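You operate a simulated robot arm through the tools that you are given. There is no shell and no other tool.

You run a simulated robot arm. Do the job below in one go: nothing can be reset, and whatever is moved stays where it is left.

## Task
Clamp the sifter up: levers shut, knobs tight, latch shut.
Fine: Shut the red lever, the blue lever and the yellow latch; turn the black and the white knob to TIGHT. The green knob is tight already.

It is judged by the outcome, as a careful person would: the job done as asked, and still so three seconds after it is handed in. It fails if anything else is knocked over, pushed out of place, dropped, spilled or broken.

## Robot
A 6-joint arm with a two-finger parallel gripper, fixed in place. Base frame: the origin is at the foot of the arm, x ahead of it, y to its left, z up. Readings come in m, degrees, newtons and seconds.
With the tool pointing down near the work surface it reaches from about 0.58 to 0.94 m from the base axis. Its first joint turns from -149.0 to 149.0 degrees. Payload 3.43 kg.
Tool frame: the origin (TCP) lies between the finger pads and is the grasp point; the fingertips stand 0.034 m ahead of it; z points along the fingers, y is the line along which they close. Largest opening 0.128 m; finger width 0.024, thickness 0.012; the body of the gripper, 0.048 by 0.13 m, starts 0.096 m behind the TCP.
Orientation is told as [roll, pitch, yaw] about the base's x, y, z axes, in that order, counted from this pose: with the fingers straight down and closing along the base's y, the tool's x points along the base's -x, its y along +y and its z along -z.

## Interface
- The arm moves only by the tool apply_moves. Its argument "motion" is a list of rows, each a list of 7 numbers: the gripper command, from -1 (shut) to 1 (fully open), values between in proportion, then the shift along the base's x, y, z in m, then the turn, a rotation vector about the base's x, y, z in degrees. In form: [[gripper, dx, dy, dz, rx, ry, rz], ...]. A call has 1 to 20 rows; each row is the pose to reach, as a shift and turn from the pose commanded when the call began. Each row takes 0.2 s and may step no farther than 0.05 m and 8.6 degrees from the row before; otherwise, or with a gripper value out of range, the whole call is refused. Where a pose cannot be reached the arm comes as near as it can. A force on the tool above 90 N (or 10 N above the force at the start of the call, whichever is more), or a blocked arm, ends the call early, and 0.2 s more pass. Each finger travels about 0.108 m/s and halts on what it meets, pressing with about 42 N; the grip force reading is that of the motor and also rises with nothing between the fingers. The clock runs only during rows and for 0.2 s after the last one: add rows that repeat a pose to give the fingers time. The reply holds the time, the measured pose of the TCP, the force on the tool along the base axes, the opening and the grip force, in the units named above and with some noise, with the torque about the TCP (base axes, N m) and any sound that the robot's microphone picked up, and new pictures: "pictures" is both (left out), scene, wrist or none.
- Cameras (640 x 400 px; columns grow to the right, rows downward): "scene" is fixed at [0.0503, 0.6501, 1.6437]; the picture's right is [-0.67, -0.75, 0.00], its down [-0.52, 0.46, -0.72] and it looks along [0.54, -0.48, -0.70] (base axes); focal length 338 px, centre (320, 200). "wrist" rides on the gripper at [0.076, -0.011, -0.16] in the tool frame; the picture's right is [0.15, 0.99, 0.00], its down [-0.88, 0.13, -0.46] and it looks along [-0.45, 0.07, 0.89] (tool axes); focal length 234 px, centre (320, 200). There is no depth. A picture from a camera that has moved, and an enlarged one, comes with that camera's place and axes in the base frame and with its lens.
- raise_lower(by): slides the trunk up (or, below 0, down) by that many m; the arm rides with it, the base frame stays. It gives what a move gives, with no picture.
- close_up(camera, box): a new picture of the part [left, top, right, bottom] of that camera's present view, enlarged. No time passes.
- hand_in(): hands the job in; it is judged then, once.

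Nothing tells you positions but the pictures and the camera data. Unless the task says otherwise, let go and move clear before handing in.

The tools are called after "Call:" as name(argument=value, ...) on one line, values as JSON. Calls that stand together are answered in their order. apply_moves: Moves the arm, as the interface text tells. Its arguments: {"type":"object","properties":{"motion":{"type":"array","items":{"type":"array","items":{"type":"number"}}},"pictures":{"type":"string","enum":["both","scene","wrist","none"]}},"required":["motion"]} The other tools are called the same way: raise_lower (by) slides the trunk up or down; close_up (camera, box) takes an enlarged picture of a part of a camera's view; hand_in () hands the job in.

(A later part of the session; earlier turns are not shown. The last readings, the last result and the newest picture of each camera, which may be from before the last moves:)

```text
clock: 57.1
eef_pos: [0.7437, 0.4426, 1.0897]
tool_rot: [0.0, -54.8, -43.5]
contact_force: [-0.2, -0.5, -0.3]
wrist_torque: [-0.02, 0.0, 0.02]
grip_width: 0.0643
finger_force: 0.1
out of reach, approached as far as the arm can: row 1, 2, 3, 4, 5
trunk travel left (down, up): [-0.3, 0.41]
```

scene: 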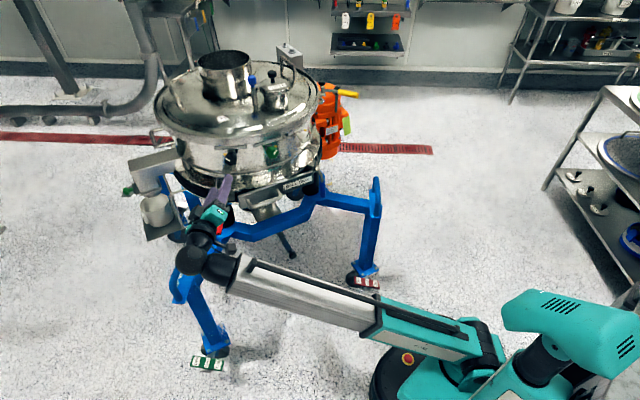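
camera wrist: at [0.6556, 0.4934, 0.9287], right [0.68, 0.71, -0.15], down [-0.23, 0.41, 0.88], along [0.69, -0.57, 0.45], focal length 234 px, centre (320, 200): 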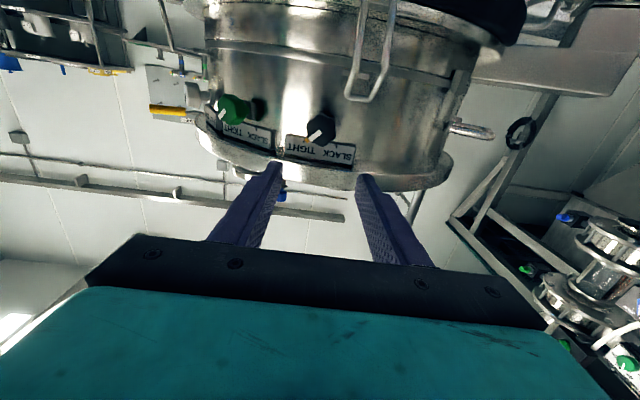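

Call:
apply_moves(motion=[[0, 0, 0, -0.045, 0, 0, -1.5], [0, 0, 0, -0.09, 0, 0, -3], [0, 0, 0, -0.135, 0, 0, -4.5], [0, 0.008, 0.008, -0.175, 0, 0, -4.5], [0, 0.0177, 0.0168, -0.195, 0, 0, -4.5], [0, 0.0177, 0.0168, -0.195, 0, 0, -4.5]])

Call:
close_up(camera="wrist", box=[200, 60, 440, 240])

```text
clock: 58.5
eef_pos: [0.7615, 0.4599, 0.8963]
tool_rot: [-0.3, -54.9, -48.1]
contact_force: [-0.4, 0.4, 0.1]
wrist_torque: [0.0, 0.02, -0.01]
grip_width: 0.0645
finger_force: 0.0
trunk travel left (down, up): [-0.3, 0.41]
camera wrist: at [0.6374, 0.5816, 0.9259], right [0.68, 0.72, -0.12], down [0.19, -0.01, 0.98], along [0.71, -0.69, -0.14], focal length 234 px, centre (320, 200)
```

scene: 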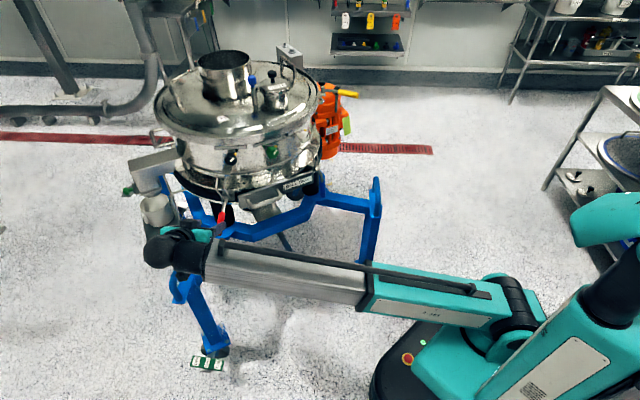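
wrist: 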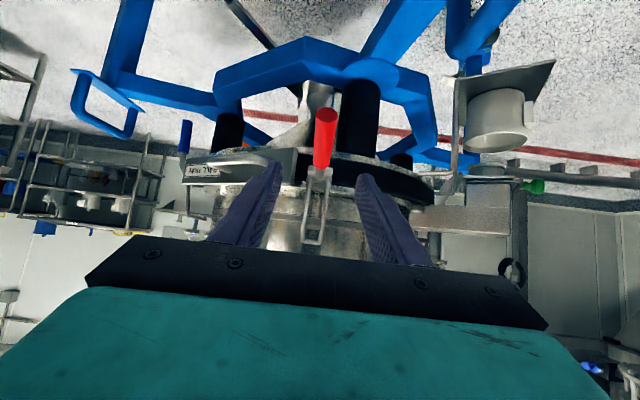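

```text
2.22 times, centred on (320, 150) of wrist
camera zoom: at [0.6374, 0.5816, 0.9259], right [0.68, 0.72, -0.12], down [0.19, -0.01, 0.98], along [0.71, -0.69, -0.14], focal length 520 px, centre (320, 311)
```

zoom: 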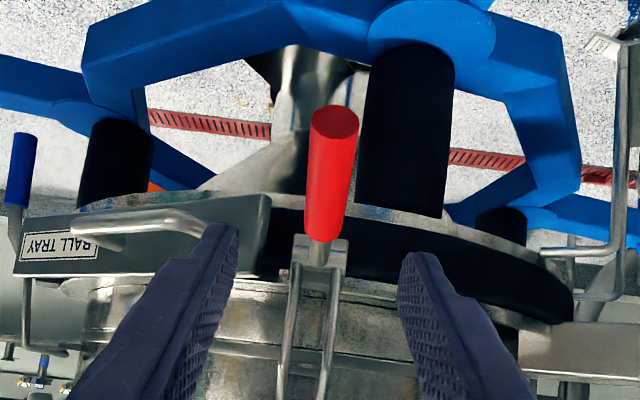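

The red lever is centred between the fingers. I'll advance and grip it.

Call:
apply_moves(motion=[[0, 0.016, -0.0175, -0.0214, 0, 0, 0], [0, 0.032, -0.035, -0.0428, 0, 0, 0], [0, 0.049, -0.0528, -0.0643, 0, 0, 0], [-1, 0.049, -0.0528, -0.0643, 0, 0, 0], [-1, 0.049, -0.0528, -0.0643, 0, 0, 0], [-1, 0.049, -0.0528, -0.0643, 0, 0, 0]], pictures="wrist")

```text
clock: 59.9
eef_pos: [0.8115, 0.4047, 0.8305]
tool_rot: [-0.3, -55.0, -47.8]
contact_force: [7.7, 1.7, -1.0]
wrist_torque: [-0.42, 0.24, 1.52]
grip_width: 0.0226
finger_force: 45.4
trunk travel left (down, up): [-0.3, 0.41]
camera wrist: at [0.6876, 0.528, 0.8607], right [0.68, 0.72, -0.12], down [0.19, -0.01, 0.98], along [0.71, -0.69, -0.14], focal length 234 px, centre (320, 200)
```

wrist: 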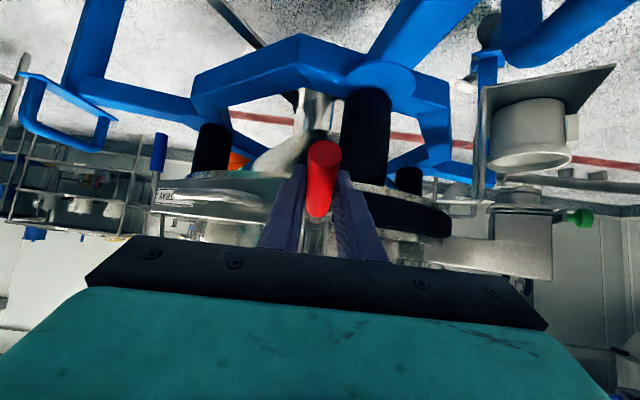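

Call:
apply_moves(motion=[[-1, 0.0019, -0.0022, -0.0124, -2.2, -2.0, 0], [-1, 0.005, -0.0055, -0.0256, -4.5, -4.0, 0], [-1, 0.0092, -0.0103, -0.038, -6.7, -6.0, 0]], pictures="wrist")

```text
clock: 60.7
eef_pos: [0.8199, 0.3957, 0.7951]
tool_rot: [0.0, -64.1, -47.8]
contact_force: [4.2, 18.5, 13.9]
wrist_torque: [-1.41, -0.82, 1.28]
grip_width: 0.0222
finger_force: 45.2
trunk travel left (down, up): [-0.3, 0.41]
camera wrist: at [0.6942, 0.521, 0.7962], right [0.69, 0.71, -0.13], down [0.08, 0.1, 0.99], along [0.72, -0.7, 0.01], focal length 234 px, centre (320, 200)
```

wrist: 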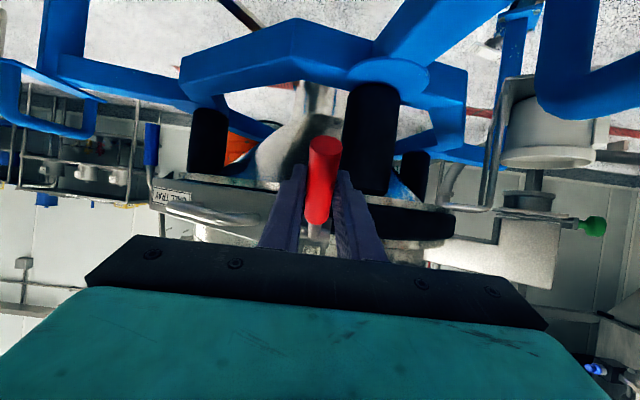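

Call:
apply_moves(motion=[[-1, 0.0048, -0.0053, -0.0111, -3.3, -3.0, 0], [-1, 0.011, -0.0122, -0.0216, -6.7, -6.0, 0], [-1, 0.018, -0.02, -0.0308, -10.0, -9.0, 0]], pictures="wrist")

```text
clock: 61.5
eef_pos: [0.8387, 0.3775, 0.7641]
tool_rot: [-0.2, -77.5, -47.6]
contact_force: [8.7, 25.7, 10.4]
wrist_torque: [-1.63, -0.45, 1.0]
grip_width: 0.0216
finger_force: 44.5
trunk travel left (down, up): [-0.3, 0.41]
camera wrist: at [0.7159, 0.4981, 0.7234], right [0.71, 0.69, -0.14], down [-0.07, 0.28, 0.96], along [0.7, -0.67, 0.25], focal length 234 px, centre (320, 200)
```

wrist: 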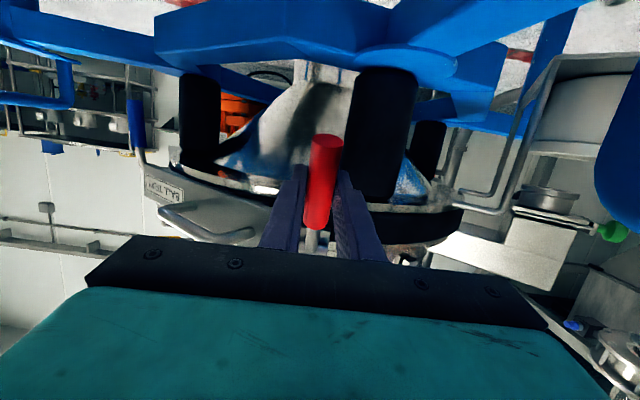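

Call:
apply_moves(motion=[[-1, 0.0081, -0.009, -0.0079, -2.2, -2.0, 0], [-1, 0.0166, -0.0184, -0.0138, -4.5, -4.0, 0], [-1, 0.0255, -0.0283, -0.0178, -6.7, -6.0, 0]], pictures="wrist")

```text
clock: 62.3
eef_pos: [0.8639, 0.3537, 0.7475]
tool_rot: [1.4, -86.4, -48.8]
contact_force: [1.2, 46.2, 17.8]
wrist_torque: [0.77, 0.78, 0.22]
grip_width: 0.0219
finger_force: 44.7
trunk travel left (down, up): [-0.3, 0.41]
camera wrist: at [0.7439, 0.4678, 0.6804], right [0.72, 0.68, -0.14], down [-0.18, 0.38, 0.91], along [0.67, -0.63, 0.39], focal length 234 px, centre (320, 200)
```

wrist: 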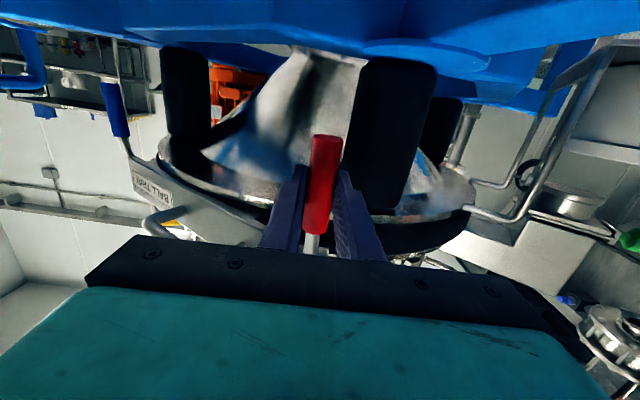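

Call:
apply_moves(motion=[[-1, 0.0063, -0.004, -0.0015, 0, 0, 0], [-1, 0.0126, -0.008, -0.0029, 0, 0, 0], [-1, 0.0174, -0.0133, -0.0034, 0, 0, 0]], pictures="wrist")

```text
clock: 63.1
eef_pos: [0.8738, 0.3417, 0.7427]
tool_rot: [-0.9, -86.4, -46.7]
contact_force: [-57.0, 41.8, 8.8]
wrist_torque: [-0.22, 0.14, 0.08]
grip_width: 0.022
finger_force: 45.1
trunk travel left (down, up): [-0.3, 0.41]
camera wrist: at [0.7559, 0.4567, 0.6772], right [0.73, 0.67, -0.15], down [-0.17, 0.38, 0.91], along [0.67, -0.63, 0.39], focal length 234 px, centre (320, 200)
```

wrist: 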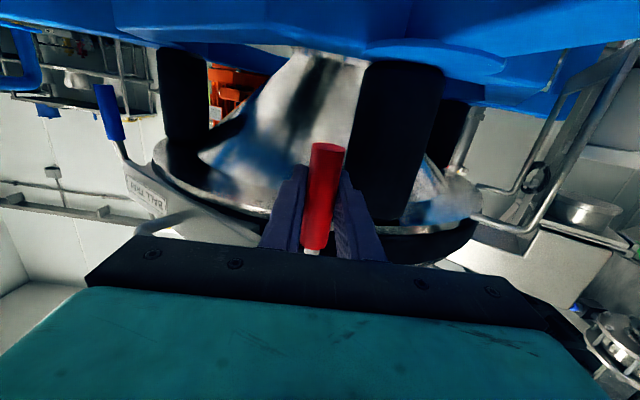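

Call:
apply_moves(motion=[[-1, 0.001, -0.0011, 0, 0, 0, 0], [-1, 0.002, -0.0022, 0, 0, 0, 0]], pictures="none")

```text
clock: 63.7
eef_pos: [0.8763, 0.339, 0.7434]
tool_rot: [-0.6, -86.4, -47.3]
contact_force: [-67.3, 34.5, -1.4]
wrist_torque: [-0.09, 0.1, 0.16]
grip_width: 0.0215
finger_force: 45.0
trunk travel left (down, up): [-0.3, 0.41]
```

It is still moving at a steady ~70 N, so this may be the over-centre resistance rather than a stop. I'll push on in small steps.

Call:
apply_moves(motion=[[-1, 0.001, -0.0011, 0, 0, 0, 0], [-1, 0.0022, -0.0024, 0, 0, 0, 0], [-1, 0.0034, -0.0037, 0, 0, 0, 0]], pictures="wrist")

```text
clock: 64.5
eef_pos: [0.8795, 0.3362, 0.7439]
tool_rot: [-0.5, -86.5, -47.6]
contact_force: [-69.2, 32.4, -7.5]
wrist_torque: [-0.18, -0.09, 0.38]
grip_width: 0.0213
finger_force: 45.6
trunk travel left (down, up): [-0.3, 0.41]
camera wrist: at [0.7628, 0.4504, 0.6773], right [0.73, 0.67, -0.15], down [-0.17, 0.39, 0.91], along [0.66, -0.64, 0.4], focal length 234 px, centre (320, 200)
```

wrist: 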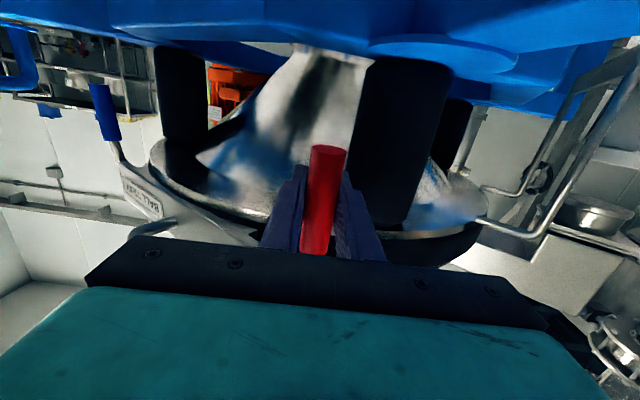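

The constant force is the pads sliding on the handle, so the lever is already on its stop. I'll open and back straight off.

Call:
apply_moves(motion=[[-0.5, -0.003, 0.0033, 0, 0, 0, 0], [0, -0.003, 0.0033, 0, 0, 0, 0], [0.2, -0.017, 0.0188, 0, 0, 0, 0], [0.2, -0.037, 0.041, 0, 0, 0, 0], [0.2, -0.057, 0.063, 0, 0, 0, 0]])

Call:
close_up(camera="scene", box=[160, 140, 290, 250])

Call:
close_up(camera="wrist", box=[200, 60, 440, 250])

```text
clock: 65.7
eef_pos: [0.831, 0.3906, 0.7412]
tool_rot: [-1.3, -86.4, -46.9]
contact_force: [0.7, -1.1, 0.6]
wrist_torque: [-0.01, -0.01, -0.01]
grip_width: 0.0768
finger_force: 0.1
trunk travel left (down, up): [-0.3, 0.41]
camera wrist: at [0.7131, 0.5054, 0.6756], right [0.73, 0.67, -0.15], down [-0.17, 0.38, 0.91], along [0.66, -0.64, 0.39], focal length 234 px, centre (320, 200)
```

scene: 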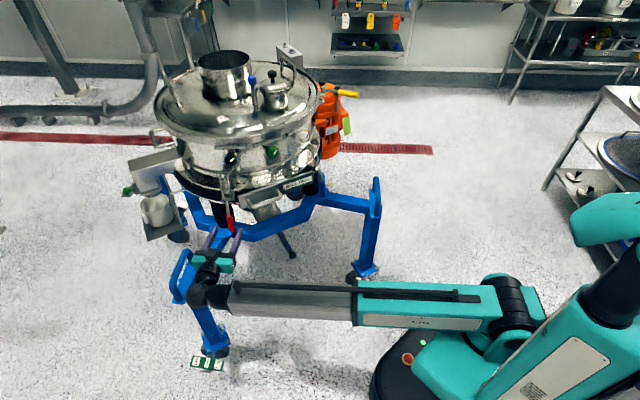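
wrist: 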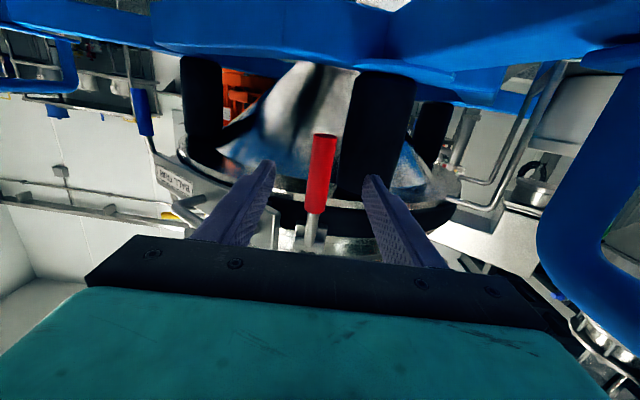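

```text
3.64 times, centred on (225, 195) of scene
camera zoom: at [0.0503, 0.6501, 1.6437], right [-0.67, -0.75, 0.0], down [-0.52, 0.46, -0.72], along [0.54, -0.48, -0.7], focal length 1230 px, centre (666, 218)
```

zoom: 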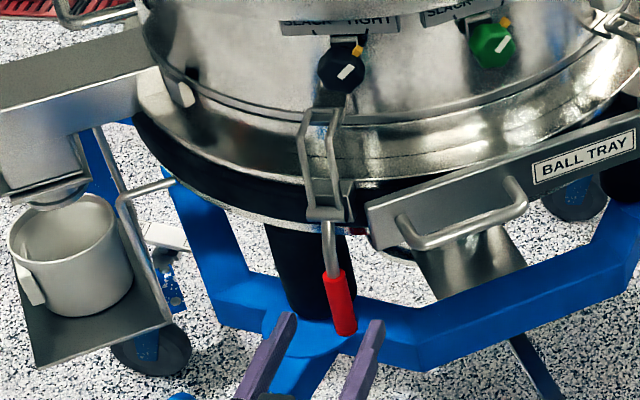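

```text
2.11 times, centred on (320, 155) of wrist
camera zoom: at [0.7131, 0.5054, 0.6756], right [0.73, 0.67, -0.15], down [-0.17, 0.38, 0.91], along [0.66, -0.64, 0.39], focal length 493 px, centre (320, 295)
```

zoom: 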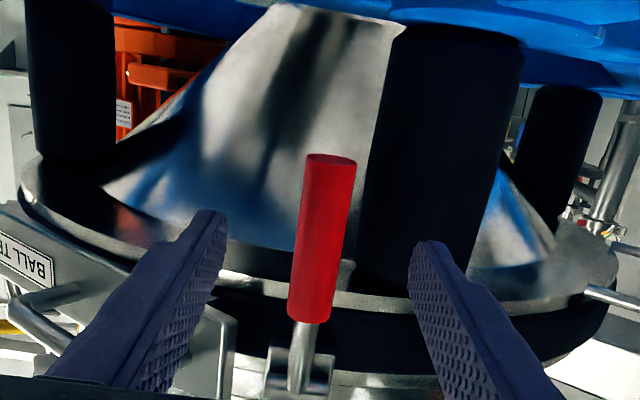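

The red lever is down with its bail on the catch. I'll rise clear, then go to inspect the yellow latch on the other side.

Call:
apply_moves(motion=[[0.2, -0.003, 0.003, 0.04, 0, 0, 0], [0.2, -0.006, 0.006, 0.08, 0, 0, 0], [0.2, -0.008, 0.008, 0.12, 0, 0, 0], [0.2, -0.012, 0.008, 0.16, 4, 4, 0], [0.2, -0.03, 0.008, 0.2, 8, 8, 0], [0.2, -0.05, 0.008, 0.24, 12, 12, 0]])

Call:
close_up(camera="scene", box=[290, 70, 370, 130])

```text
clock: 67.1
eef_pos: [0.7787, 0.3978, 0.9805]
tool_rot: [-2.9, -69.3, -45.3]
contact_force: [0.9, -0.5, 0.1]
wrist_torque: [-0.05, -0.01, -0.01]
grip_width: 0.0768
finger_force: 0.2
trunk travel left (down, up): [-0.3, 0.41]
camera wrist: at [0.6542, 0.5215, 0.967], right [0.7, 0.7, -0.15], down [0.03, 0.18, 0.98], along [0.71, -0.69, 0.11], focal length 234 px, centre (320, 200)
```

scene: 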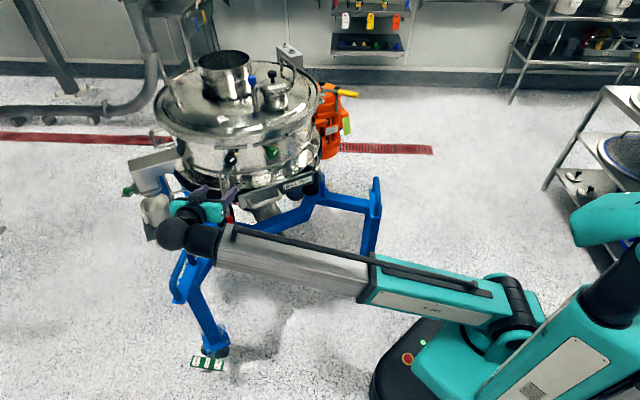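
wrist: 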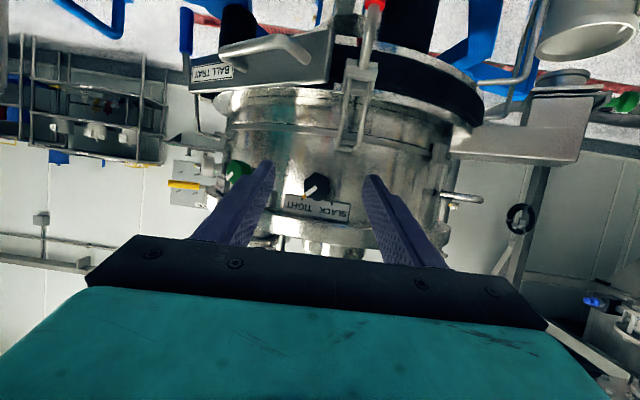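

```text
6.67 times, centred on (330, 100) of scene
camera zoom: at [0.0503, 0.6501, 1.6437], right [-0.67, -0.75, 0.0], down [-0.52, 0.46, -0.72], along [0.54, -0.48, -0.7], focal length 2254 px, centre (253, 867)
```

zoom: 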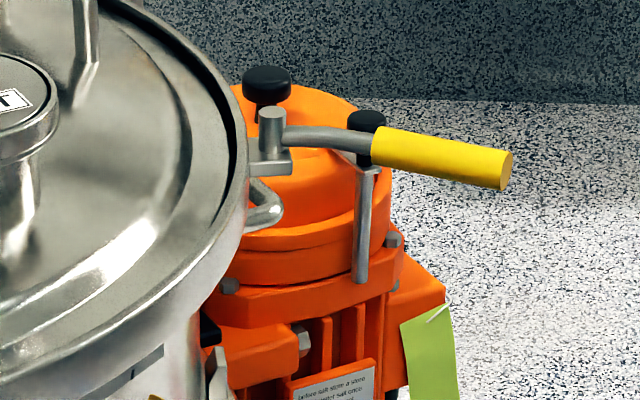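

I see the latch: a vertical pin on the lid rim with the yellow handle sticking out horizontally at about z 1.055. I'll carry the tool round to that side and look for its keeper before pushing.

Call:
apply_moves(motion=[[0.2, -0.025, -0.026, 0.025, 0, 0, 7.5], [0.2, -0.05, -0.06, 0.045, 0, 0, 15], [0.2, -0.072, -0.1, 0.06, 0, 0, 22.5], [0.2, -0.09, -0.14, 0.075, 0, 0, 30], [0.2, -0.105, -0.183, 0.09, 0, 0, 37.5], [0.2, -0.112, -0.229, 0.1, 0, 0, 45], [0.2, -0.115, -0.277, 0.105, 0, 0, 52], [0.2, -0.115, -0.325, 0.115, 0, 0, 58], [0.2, -0.115, -0.372, 0.125, 0, 0, 64], [0.2, -0.115, -0.42, 0.13, 0, 0, 68], [0.2, -0.115, -0.468, 0.14, 0, 0, 70]])

Call:
close_up(camera="wrist", box=[140, 80, 480, 260])

```text
clock: 69.5
eef_pos: [0.6654, -0.0716, 1.1237]
tool_rot: [-3.1, -69.2, 25.0]
contact_force: [0.2, 0.8, -0.2]
wrist_torque: [-0.03, -0.01, -0.03]
grip_width: 0.0767
finger_force: 0.2
trunk travel left (down, up): [-0.3, 0.41]
camera wrist: at [0.5068, -0.1467, 1.1084], right [-0.42, 0.89, -0.16], down [-0.16, 0.09, 0.98], along [0.89, 0.44, 0.11], focal length 234 px, centre (320, 200)
```

scene: 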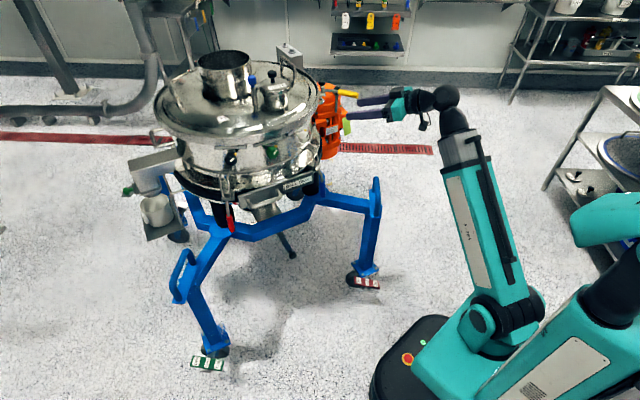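
wrist: 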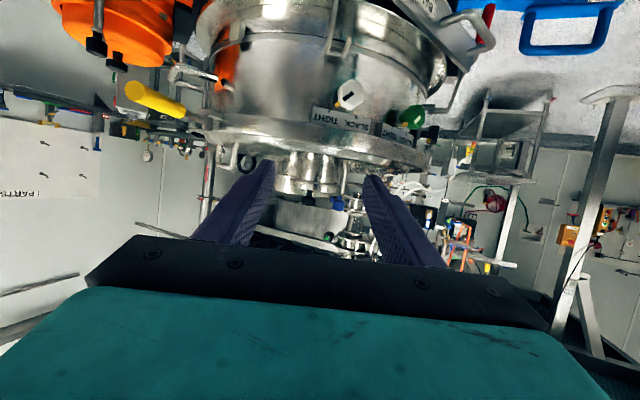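

```text
1.88 times, centred on (310, 170) of wrist
camera zoom: at [0.5068, -0.1467, 1.1084], right [-0.42, 0.89, -0.16], down [-0.16, 0.09, 0.98], along [0.89, 0.44, 0.11], focal length 441 px, centre (339, 256)
```

zoom: 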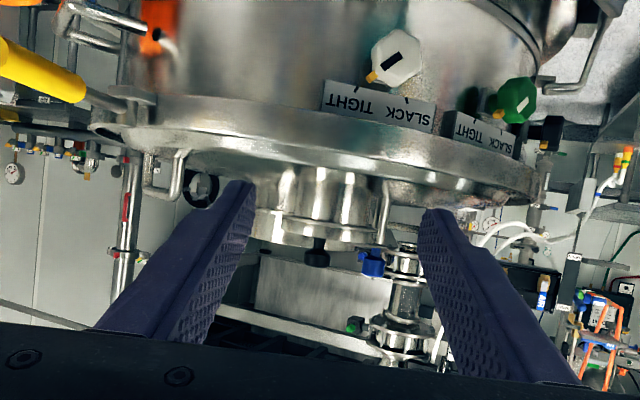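

Call:
close_up(camera="wrist", box=[110, 40, 250, 150])

```text
3.64 times, centred on (180, 95) of wrist
camera zoom: at [0.5068, -0.1467, 1.1084], right [-0.42, 0.89, -0.16], down [-0.16, 0.09, 0.98], along [0.89, 0.44, 0.11], focal length 852 px, centre (829, 582)
```

zoom: 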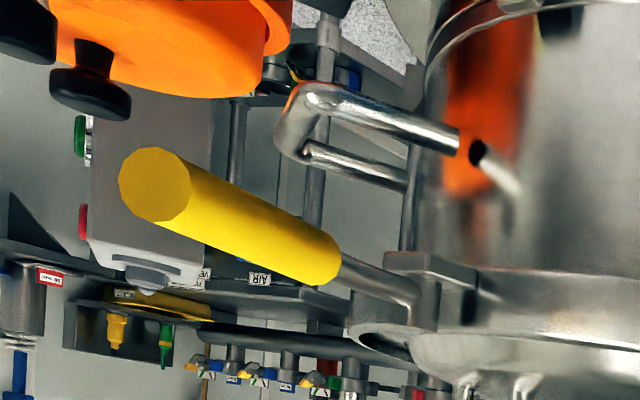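

The latch handle runs from its pin near (0.945, -0.158) out to a tip near (0.823, -0.221), and the rod bends the same way as the levers, so it should shut by swinging away from me (counter-clockwise from above). I'll raise the trunk and set up to push it with closed fingertips.

Call:
raise_lower(by=0.3)

```text
clock: 72.5
eef_pos: [0.665, -0.07, 1.4231]
tool_rot: [-2.9, -69.3, 24.7]
contact_force: [0.1, 0.4, 0.2]
wrist_torque: [0.0, 0.05, -0.04]
grip_width: 0.0768
finger_force: 0.0
trunk travel left (down, up): [-0.6, 0.11]
```

Call:
apply_moves(motion=[[0, 0.007, -0.006, -0.005, 0, 0, -7], [-0.5, 0.014, -0.012, -0.01, 0, 0, -14], [-1, 0.021, -0.018, -0.015, 0, 0, -21], [-1, 0.028, -0.024, -0.02, 0, 0, -28], [-1, 0.035, -0.03, -0.02, 0, 0, -35]], pictures="none")

```text
clock: 73.7
eef_pos: [0.6993, -0.0997, 1.4021]
tool_rot: [-2.8, -69.4, -10.6]
contact_force: [0.6, 0.0, 1.2]
wrist_torque: [-0.04, 0.0, 0.04]
grip_width: 0.0
finger_force: 33.4
trunk travel left (down, up): [-0.6, 0.11]
```

Call:
apply_moves(motion=[[-1, 0.01, -0.01, -0.025, 1.4, 7.7, 0], [-1, 0.025, -0.02, -0.06, 2.75, 15.4, 0], [-1, 0.04, -0.03, -0.1, 4.1, 23.1, 0], [-1, 0.055, -0.04, -0.14, 5.45, 30.8, 0], [-1, 0.07, -0.05, -0.16, 6.8, 38.4, 0], [-1, 0.085, -0.06, -0.18, 6.8, 38.4, 0]])

```text
clock: 75.1
eef_pos: [0.7856, -0.16, 1.2219]
tool_rot: [-3.1, -30.2, -10.1]
contact_force: [0.5, -0.1, 0.3]
wrist_torque: [0.02, 0.02, 0.0]
grip_width: 0.0
finger_force: 32.9
trunk travel left (down, up): [-0.6, 0.11]
camera wrist: at [0.642, -0.1366, 1.322], right [0.08, 0.99, -0.12], down [0.55, 0.06, 0.83], along [0.83, -0.13, -0.54], focal length 234 px, centre (320, 200)
```

scene: 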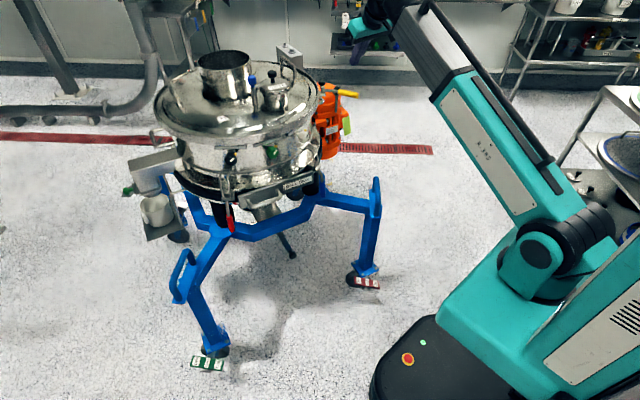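
wrist: 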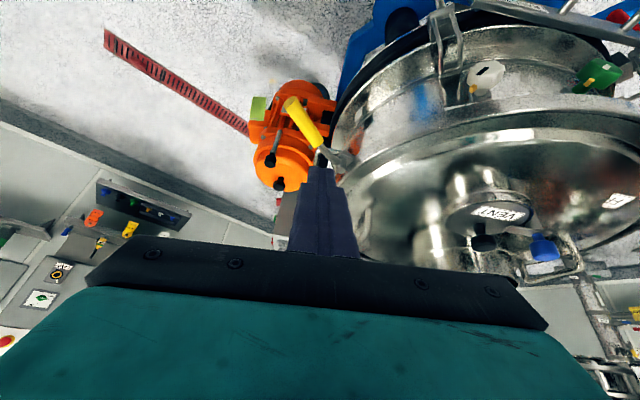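

Call:
close_up(camera="wrist", box=[230, 60, 390, 220])

```text
2.50 times, centred on (310, 140) of wrist
camera zoom: at [0.642, -0.1366, 1.322], right [0.08, 0.99, -0.12], down [0.55, 0.06, 0.83], along [0.83, -0.13, -0.54], focal length 585 px, centre (345, 350)
```

zoom: 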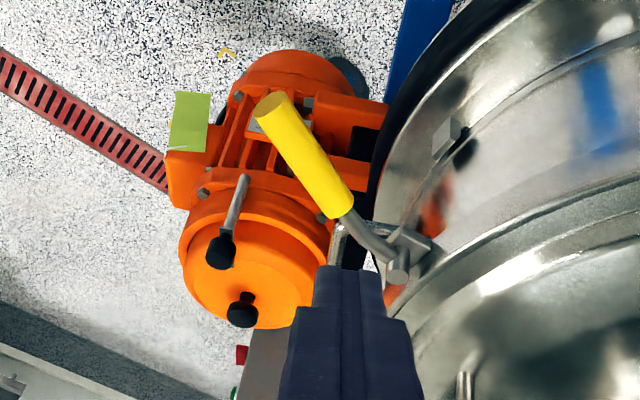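

From above the latch is clear: pin at the rim, handle toward me, motor posts lower. I'll lower the closed fingertips on the near side of the handle, leaving a small gap.

Call:
apply_moves(motion=[[-1, 0.02, 0.0, -0.03, 0, 0, 0], [-1, 0.04, 0.002, -0.06, 0, 0, 0], [-1, 0.0534, 0.003, -0.095, 0, 0, 0], [-1, 0.0534, 0.003, -0.13, 0, 0, 0], [-1, 0.0534, 0.003, -0.157, 0, 0, 0], [-1, 0.0534, 0.003, -0.157, 0, 0, 0]])

Call:
close_up(camera="wrist", box=[230, 80, 390, 240])

Call:
close_up(camera="scene", box=[280, 40, 400, 130])

```text
clock: 76.5
eef_pos: [0.8382, -0.1572, 1.0655]
tool_rot: [-3.0, -30.4, -10.2]
contact_force: [-0.6, 0.3, 0.0]
wrist_torque: [-0.04, -0.01, -0.01]
grip_width: 0.0
finger_force: 33.4
trunk travel left (down, up): [-0.6, 0.11]
camera wrist: at [0.6948, -0.1338, 1.1653], right [0.08, 0.99, -0.12], down [0.55, 0.06, 0.83], along [0.83, -0.13, -0.54], focal length 234 px, centre (320, 200)
```

scene: 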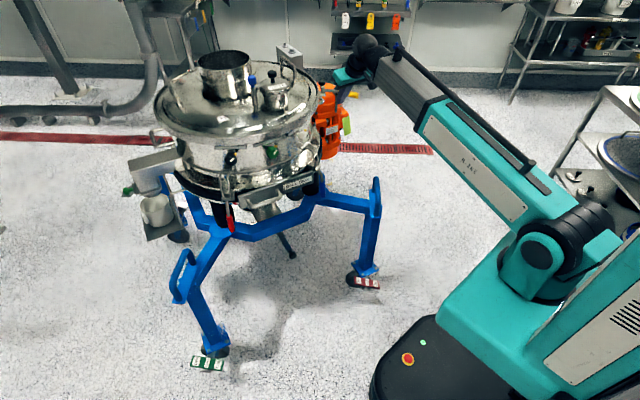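
wrist: 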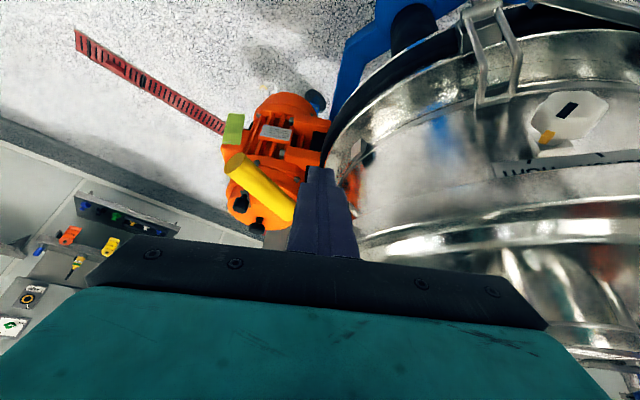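

```text
2.50 times, centred on (310, 160) of wrist
camera zoom: at [0.6948, -0.1338, 1.1653], right [0.08, 0.99, -0.12], down [0.55, 0.06, 0.83], along [0.83, -0.13, -0.54], focal length 585 px, centre (345, 300)
```

zoom: 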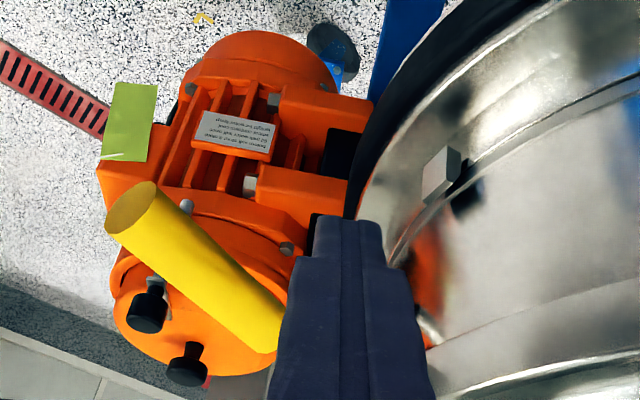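

```text
4.44 times, centred on (340, 85) of scene
camera zoom: at [0.0503, 0.6501, 1.6437], right [-0.67, -0.75, 0.0], down [-0.52, 0.46, -0.72], along [0.54, -0.48, -0.7], focal length 1503 px, centre (231, 711)
```

zoom: 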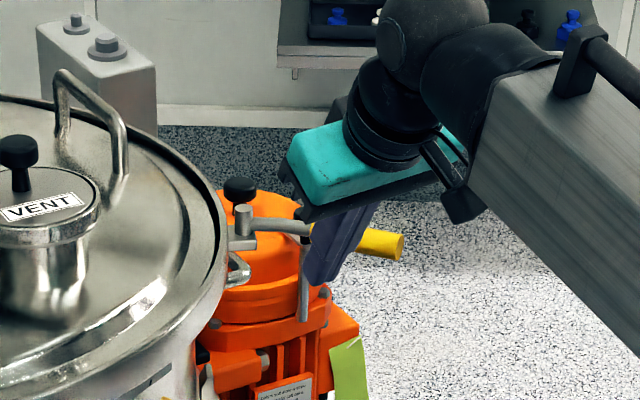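

Fingertips are beside the handle without touching. I'll make a gentle test push counter-clockwise and watch the force.

Call:
apply_moves(motion=[[-1, 0.004, -0.006, 0, 0, 0, 0], [-1, 0.008, -0.0125, 0, 0, 0, 0], [-1, 0.0115, -0.019, 0, 0, 0, 0]], pictures="none")

```text
clock: 77.3
eef_pos: [0.8501, -0.177, 1.0653]
tool_rot: [-3.1, -30.3, -10.1]
contact_force: [-0.1, 2.3, -1.6]
wrist_torque: [0.0, 0.0, 0.01]
grip_width: 0.0
finger_force: 33.2
trunk travel left (down, up): [-0.6, 0.11]
```

Call:
apply_moves(motion=[[-1, 0.0035, -0.0055, 0, 0, 0, 0], [-1, 0.007, -0.011, 0, 0, 0, 0], [-1, 0.0105, -0.016, 0, 0, 0, 0]])

Call:
close_up(camera="wrist", box=[200, 80, 400, 260])

Call:
close_up(camera="scene", box=[280, 40, 400, 130])

```text
clock: 78.1
eef_pos: [0.8513, -0.1781, 1.0652]
tool_rot: [-2.2, -29.3, -10.1]
contact_force: [-52.2, 57.7, -5.1]
wrist_torque: [0.98, 0.89, 0.32]
grip_width: 0.0
finger_force: 33.2
trunk travel left (down, up): [-0.6, 0.11]
camera wrist: at [0.7095, -0.1569, 1.1682], right [0.07, 0.99, -0.1], down [0.57, 0.05, 0.82], along [0.82, -0.11, -0.56], focal length 234 px, centre (320, 200)
```

scene: 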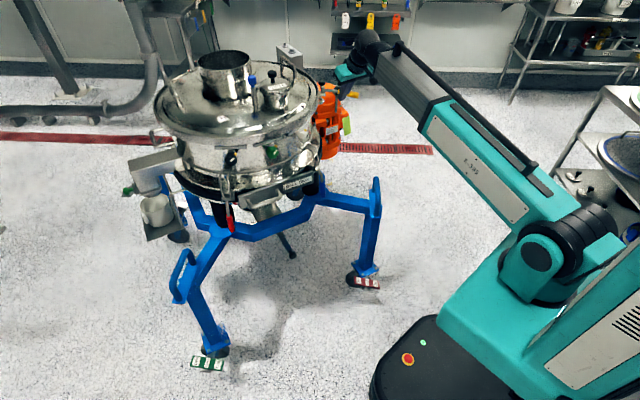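
wrist: 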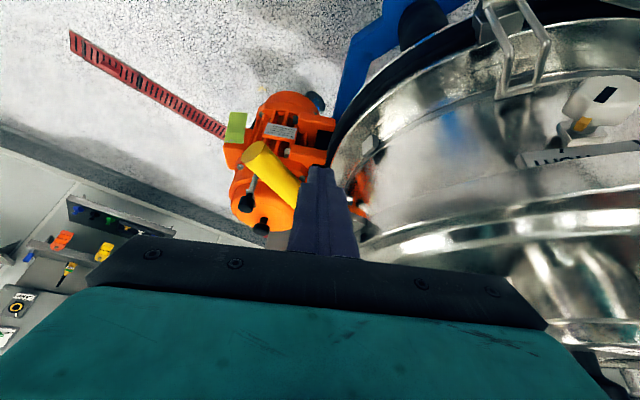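

```text
2.22 times, centred on (300, 170) of wrist
camera zoom: at [0.7095, -0.1569, 1.1682], right [0.07, 0.99, -0.1], down [0.57, 0.05, 0.82], along [0.82, -0.11, -0.56], focal length 520 px, centre (364, 267)
```

zoom: 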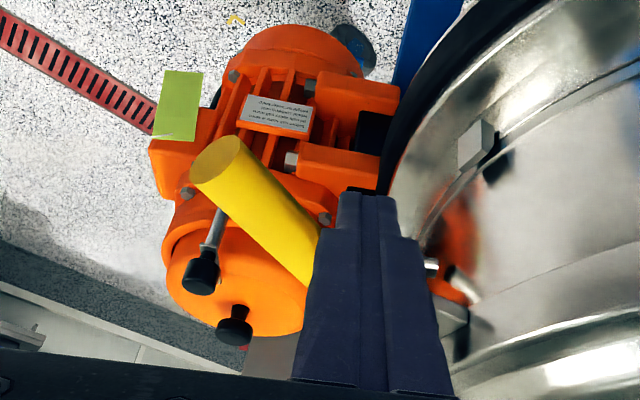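

```text
4.44 times, centred on (340, 85) of scene
camera zoom: at [0.0503, 0.6501, 1.6437], right [-0.67, -0.75, 0.0], down [-0.52, 0.46, -0.72], along [0.54, -0.48, -0.7], focal length 1503 px, centre (231, 711)
```

zoom: 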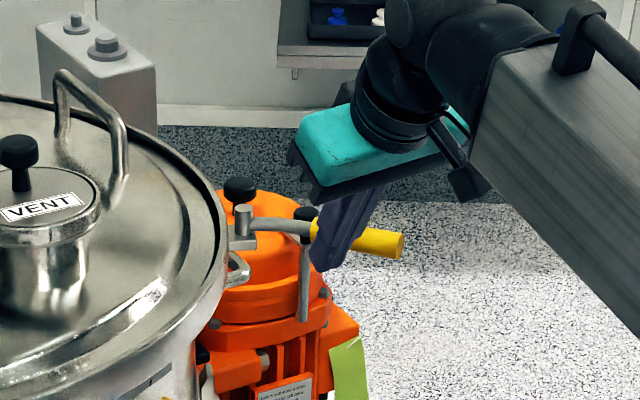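

Counter-clockwise is a hard stop, so the latch must shut clockwise, toward the front of the rim. I'll back off at once, rise, and set up to grasp the handle and swing it the other way.

Call:
apply_moves(motion=[[-1, -0.01, 0.016, 0, 0, 0, 0], [-1, -0.02, 0.03, 0.02, 0, 0, 0], [-1, -0.03, 0.03, 0.06, 0, 0, 0], [-1, -0.04, 0.02, 0.1, 0, 0, 5], [-0.5, -0.045, 0.005, 0.13, 0, 0, 12], [0, -0.05, -0.015, 0.14, 0, 0, 19], [0, -0.05, -0.035, 0.14, 0, 0, 26], [0, -0.045, -0.055, 0.12, 0, 0, 34], [0, -0.04, -0.06, 0.1, 0, 0, 42], [0, -0.04, -0.06, 0.1, 0, 0, 42]])

Call:
close_up(camera="wrist", box=[200, 60, 440, 240])

```text
clock: 80.3
eef_pos: [0.8199, -0.2522, 1.1652]
tool_rot: [-3.1, -30.4, 32.0]
contact_force: [-0.3, 0.4, -0.7]
wrist_torque: [-0.01, -0.02, 0.02]
grip_width: 0.064
finger_force: 0.0
trunk travel left (down, up): [-0.6, 0.11]
camera wrist: at [0.6981, -0.3314, 1.265], right [-0.61, 0.79, -0.12], down [0.37, 0.41, 0.83], along [0.7, 0.46, -0.54], focal length 234 px, centre (320, 200)
```

scene: 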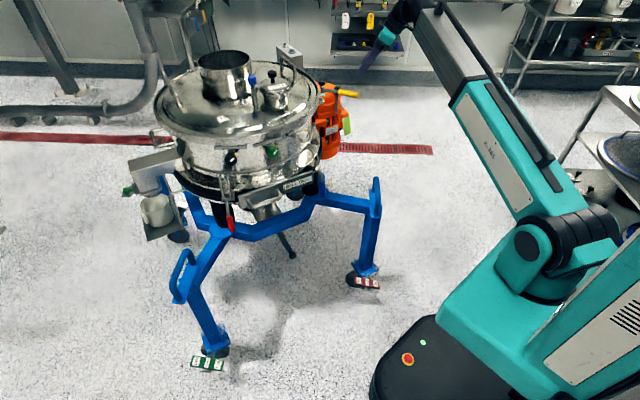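
wrist: 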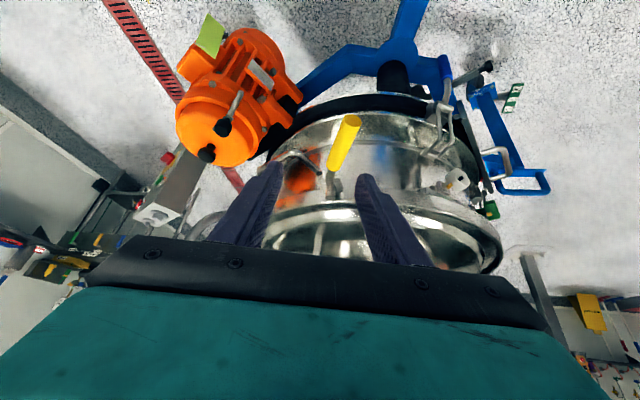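

```text
2.22 times, centred on (320, 150) of wrist
camera zoom: at [0.6981, -0.3314, 1.265], right [-0.61, 0.79, -0.12], down [0.37, 0.41, 0.83], along [0.7, 0.46, -0.54], focal length 520 px, centre (320, 311)
```

zoom: 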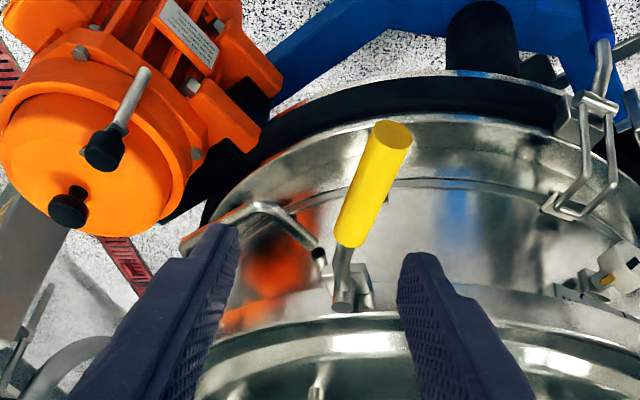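

I have a clear view: handle ahead, pin behind it. I'll shift sideways to centre on the handle, descend around it and grip.

Call:
apply_moves(motion=[[0, 0.003, 0.018, -0.025, 0, 0, 0], [0, 0.0065, 0.0365, -0.055, 0, 0, 0], [0, 0.018, 0.0455, -0.082, 0, 0, 0], [0, 0.0315, 0.0525, -0.1087, 0, 0, 0], [0, 0.0315, 0.0525, -0.1087, 0, 0, 0]], pictures="wrist")

Call:
close_up(camera="wrist", box=[200, 60, 440, 240])

```text
clock: 81.5
eef_pos: [0.8532, -0.1998, 1.0574]
tool_rot: [-3.1, -30.3, 31.8]
contact_force: [0.8, 0.3, 0.2]
wrist_torque: [0.0, -0.05, 0.02]
grip_width: 0.0643
finger_force: 0.0
trunk travel left (down, up): [-0.6, 0.11]
camera wrist: at [0.7303, -0.2786, 1.1565], right [-0.61, 0.79, -0.12], down [0.37, 0.41, 0.83], along [0.7, 0.46, -0.54], focal length 234 px, centre (320, 200)
```

wrist: 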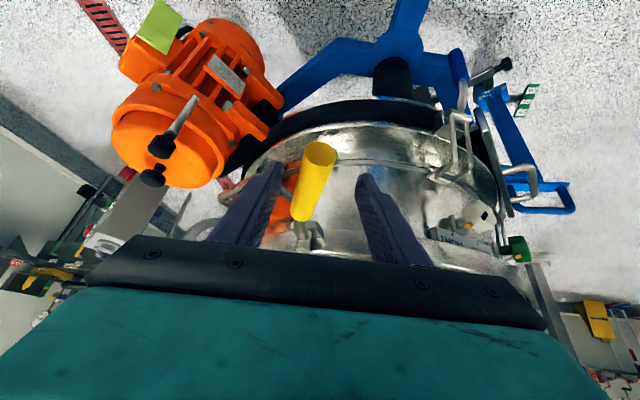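

```text
2.22 times, centred on (320, 150) of wrist
camera zoom: at [0.7303, -0.2786, 1.1565], right [-0.61, 0.79, -0.12], down [0.37, 0.41, 0.83], along [0.7, 0.46, -0.54], focal length 520 px, centre (320, 311)
```

zoom: 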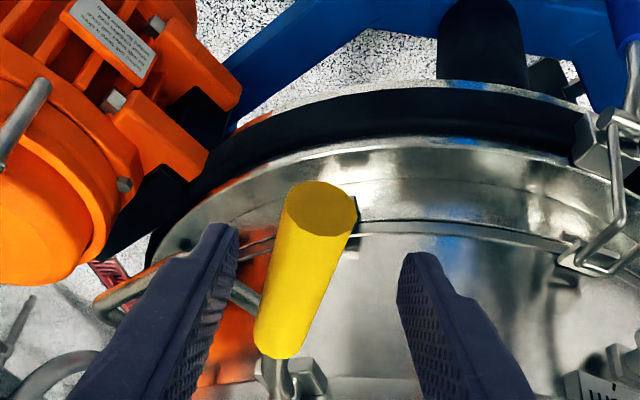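

Call:
apply_moves(motion=[[0, 0.005, -0.008, 0, 0, 0, 1.5], [-0.4, 0.005, -0.008, 0, 0, 0, 2], [-1, 0.005, -0.008, 0, 0, 0, 2], [-1, 0.005, -0.008, 0, 0, 0, 2], [-1, 0.005, -0.008, 0, 0, 0, 2]], pictures="wrist")

```text
clock: 82.7
eef_pos: [0.8584, -0.2086, 1.0568]
tool_rot: [-3.1, -30.4, 33.7]
contact_force: [1.8, 3.1, 0.2]
wrist_torque: [0.01, -0.06, -1.39]
grip_width: 0.024
finger_force: 41.8
trunk travel left (down, up): [-0.6, 0.11]
camera wrist: at [0.7381, -0.2905, 1.1567], right [-0.63, 0.77, -0.12], down [0.36, 0.42, 0.83], along [0.69, 0.48, -0.54], focal length 234 px, centre (320, 200)
```

wrist: 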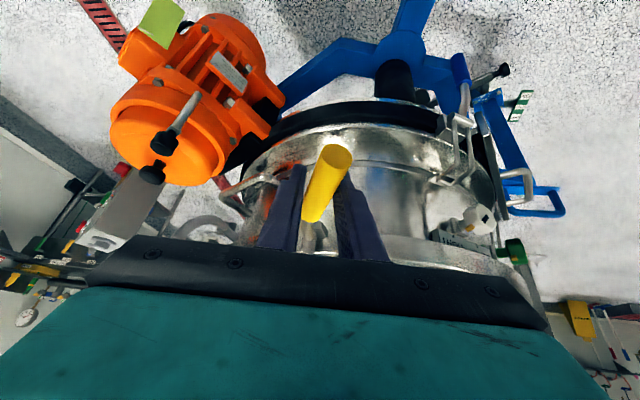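

Gripped. I'll test a small clockwise swing about the pin.

Call:
apply_moves(motion=[[-1, -0.0033, 0.0062, 0, 0, 0, -4], [-1, -0.0062, 0.0125, 0, 0, 0, -8]], pictures="none")

```text
clock: 83.3
eef_pos: [0.8519, -0.1979, 1.0572]
tool_rot: [-3.2, -30.5, 25.5]
contact_force: [12.8, -12.7, 6.5]
wrist_torque: [-0.1, 0.0, -1.48]
grip_width: 0.0229
finger_force: 41.9
trunk travel left (down, up): [-0.6, 0.11]
```

It swings freely clockwise. I'll continue.

Call:
apply_moves(motion=[[-1, -0.0044, 0.0133, 0, 0, 0, -8], [-1, -0.0069, 0.0271, 0, 0, 0, -16], [-1, -0.0075, 0.0411, 0, 0, 0, -24]], pictures="wrist")

```text
clock: 84.1
eef_pos: [0.842, -0.1564, 1.056]
tool_rot: [-3.0, -30.3, 1.7]
contact_force: [1.0, -18.7, 5.7]
wrist_torque: [-0.37, -0.36, -1.79]
grip_width: 0.0235
finger_force: 41.6
trunk travel left (down, up): [-0.6, 0.11]
camera wrist: at [0.6968, -0.1628, 1.157], right [-0.13, 0.98, -0.12], down [0.53, 0.17, 0.83], along [0.84, 0.04, -0.54], focal length 234 px, centre (320, 200)
```

wrist: 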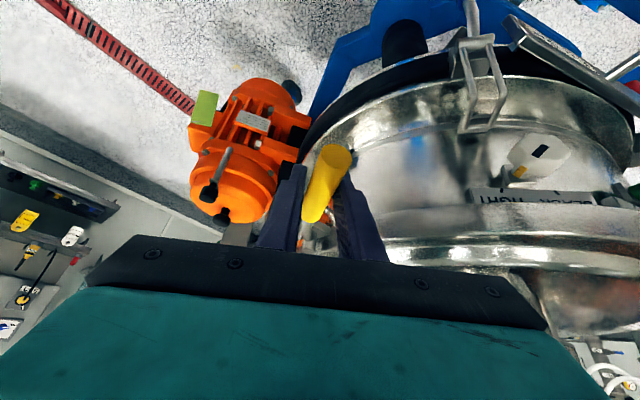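

Call:
apply_moves(motion=[[-1, 0.0003, 0.007, 0, 0, 0, -4], [-1, 0.0014, 0.0139, 0, 0, 0, -8], [-1, 0.0028, 0.0208, 0, 0, 0, -12], [-1, 0.0047, 0.0275, 0, 0, 0, -16]], pictures="wrist")

```text
clock: 85.1
eef_pos: [0.847, -0.1288, 1.0578]
tool_rot: [-3.2, -30.2, -14.4]
contact_force: [-8.3, -19.2, 4.3]
wrist_torque: [0.11, 0.36, -1.85]
grip_width: 0.0244
finger_force: 42.5
trunk travel left (down, up): [-0.6, 0.11]
camera wrist: at [0.7045, -0.0947, 1.1571], right [0.15, 0.98, -0.12], down [0.56, 0.02, 0.83], along [0.82, -0.19, -0.54], focal length 234 px, centre (320, 200)
```

wrist: 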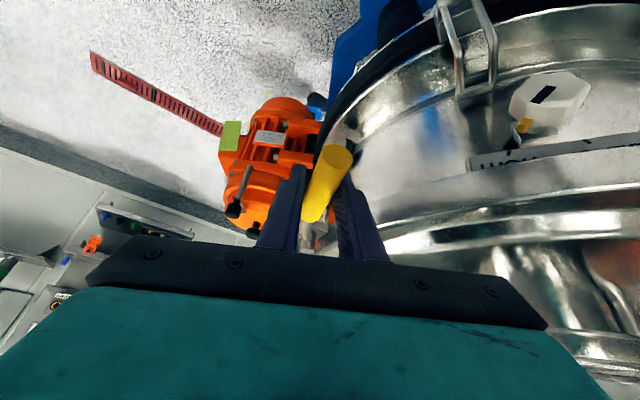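

Call:
apply_moves(motion=[[-1, 0.0024, 0.0066, 0, 0, 0, -4], [-1, 0.0052, 0.013, 0, 0, 0, -8], [-1, 0.0085, 0.0193, 0, 0, 0, -12]], pictures="wrist")

Call:
close_up(camera="wrist", box=[230, 100, 430, 260])

Call:
close_up(camera="scene", box=[270, 50, 370, 125])

```text
clock: 85.9
eef_pos: [0.8541, -0.1082, 1.0578]
tool_rot: [-3.0, -30.1, -26.2]
contact_force: [-17.4, -15.3, 0.0]
wrist_torque: [-0.01, 0.15, -2.04]
grip_width: 0.025
finger_force: 41.9
trunk travel left (down, up): [-0.6, 0.11]
camera wrist: at [0.723, -0.0459, 1.1572], right [0.35, 0.93, -0.12], down [0.55, -0.1, 0.83], along [0.76, -0.36, -0.54], focal length 234 px, centre (320, 200)
```

wrist: 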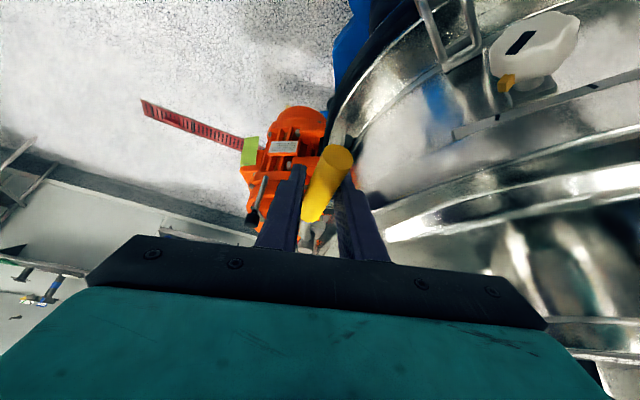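

```text
2.50 times, centred on (330, 180) of wrist
camera zoom: at [0.723, -0.0459, 1.1572], right [0.35, 0.93, -0.12], down [0.55, -0.1, 0.83], along [0.76, -0.36, -0.54], focal length 585 px, centre (295, 250)
```

zoom: 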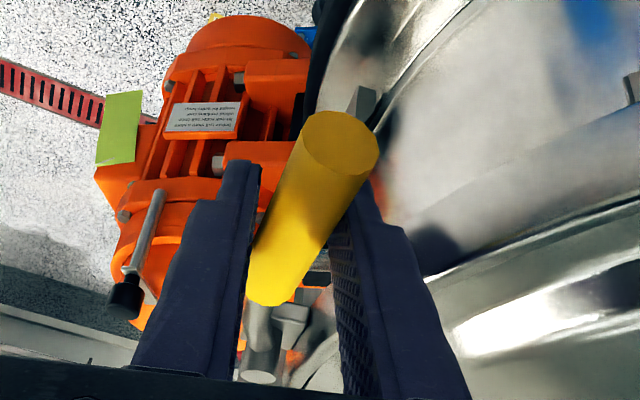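

```text
5.33 times, centred on (320, 88) of scene
camera zoom: at [0.0503, 0.6501, 1.6437], right [-0.67, -0.75, 0.0], down [-0.52, 0.46, -0.72], along [0.54, -0.48, -0.7], focal length 1803 px, centre (320, 800)
```

zoom: 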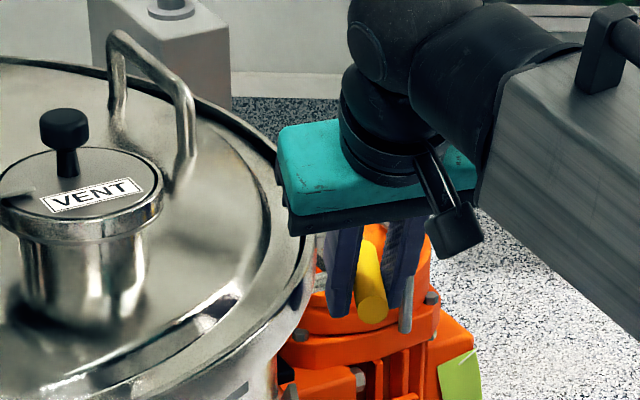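

Call:
apply_moves(motion=[[-1, 0.0036, 0.0062, 0, 0, 0, -4], [-1, 0.0078, 0.0122, 0, 0, 0, -8]], pictures="wrist")

Call:
close_up(camera="wrist", box=[230, 100, 430, 260])

```text
clock: 86.5
eef_pos: [0.8624, -0.097, 1.0572]
tool_rot: [-3.1, -30.1, -34.3]
contact_force: [-18.2, -15.1, 0.7]
wrist_torque: [0.04, 0.24, -1.02]
grip_width: 0.0255
finger_force: 41.9
trunk travel left (down, up): [-0.6, 0.11]
camera wrist: at [0.741, -0.0162, 1.1575], right [0.47, 0.87, -0.12], down [0.53, -0.17, 0.83], along [0.7, -0.46, -0.55], focal length 234 px, centre (320, 200)
```

wrist: 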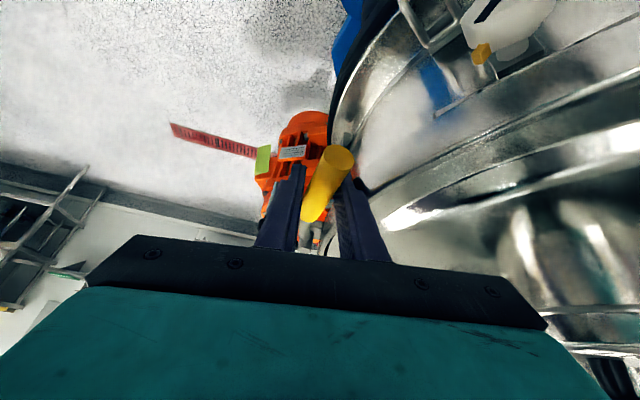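

```text
2.50 times, centred on (330, 180) of wrist
camera zoom: at [0.741, -0.0162, 1.1575], right [0.47, 0.87, -0.12], down [0.53, -0.17, 0.83], along [0.7, -0.46, -0.55], focal length 585 px, centre (295, 250)
```

zoom: 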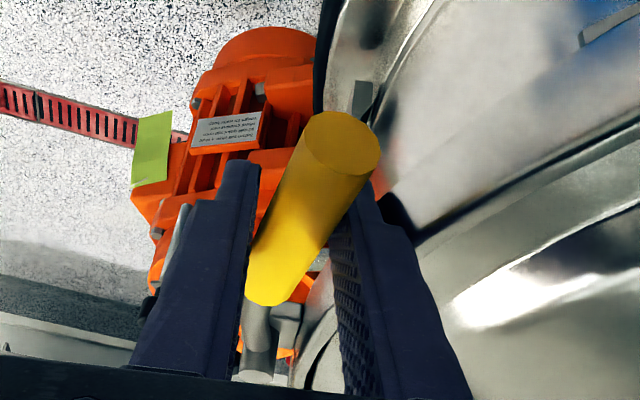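

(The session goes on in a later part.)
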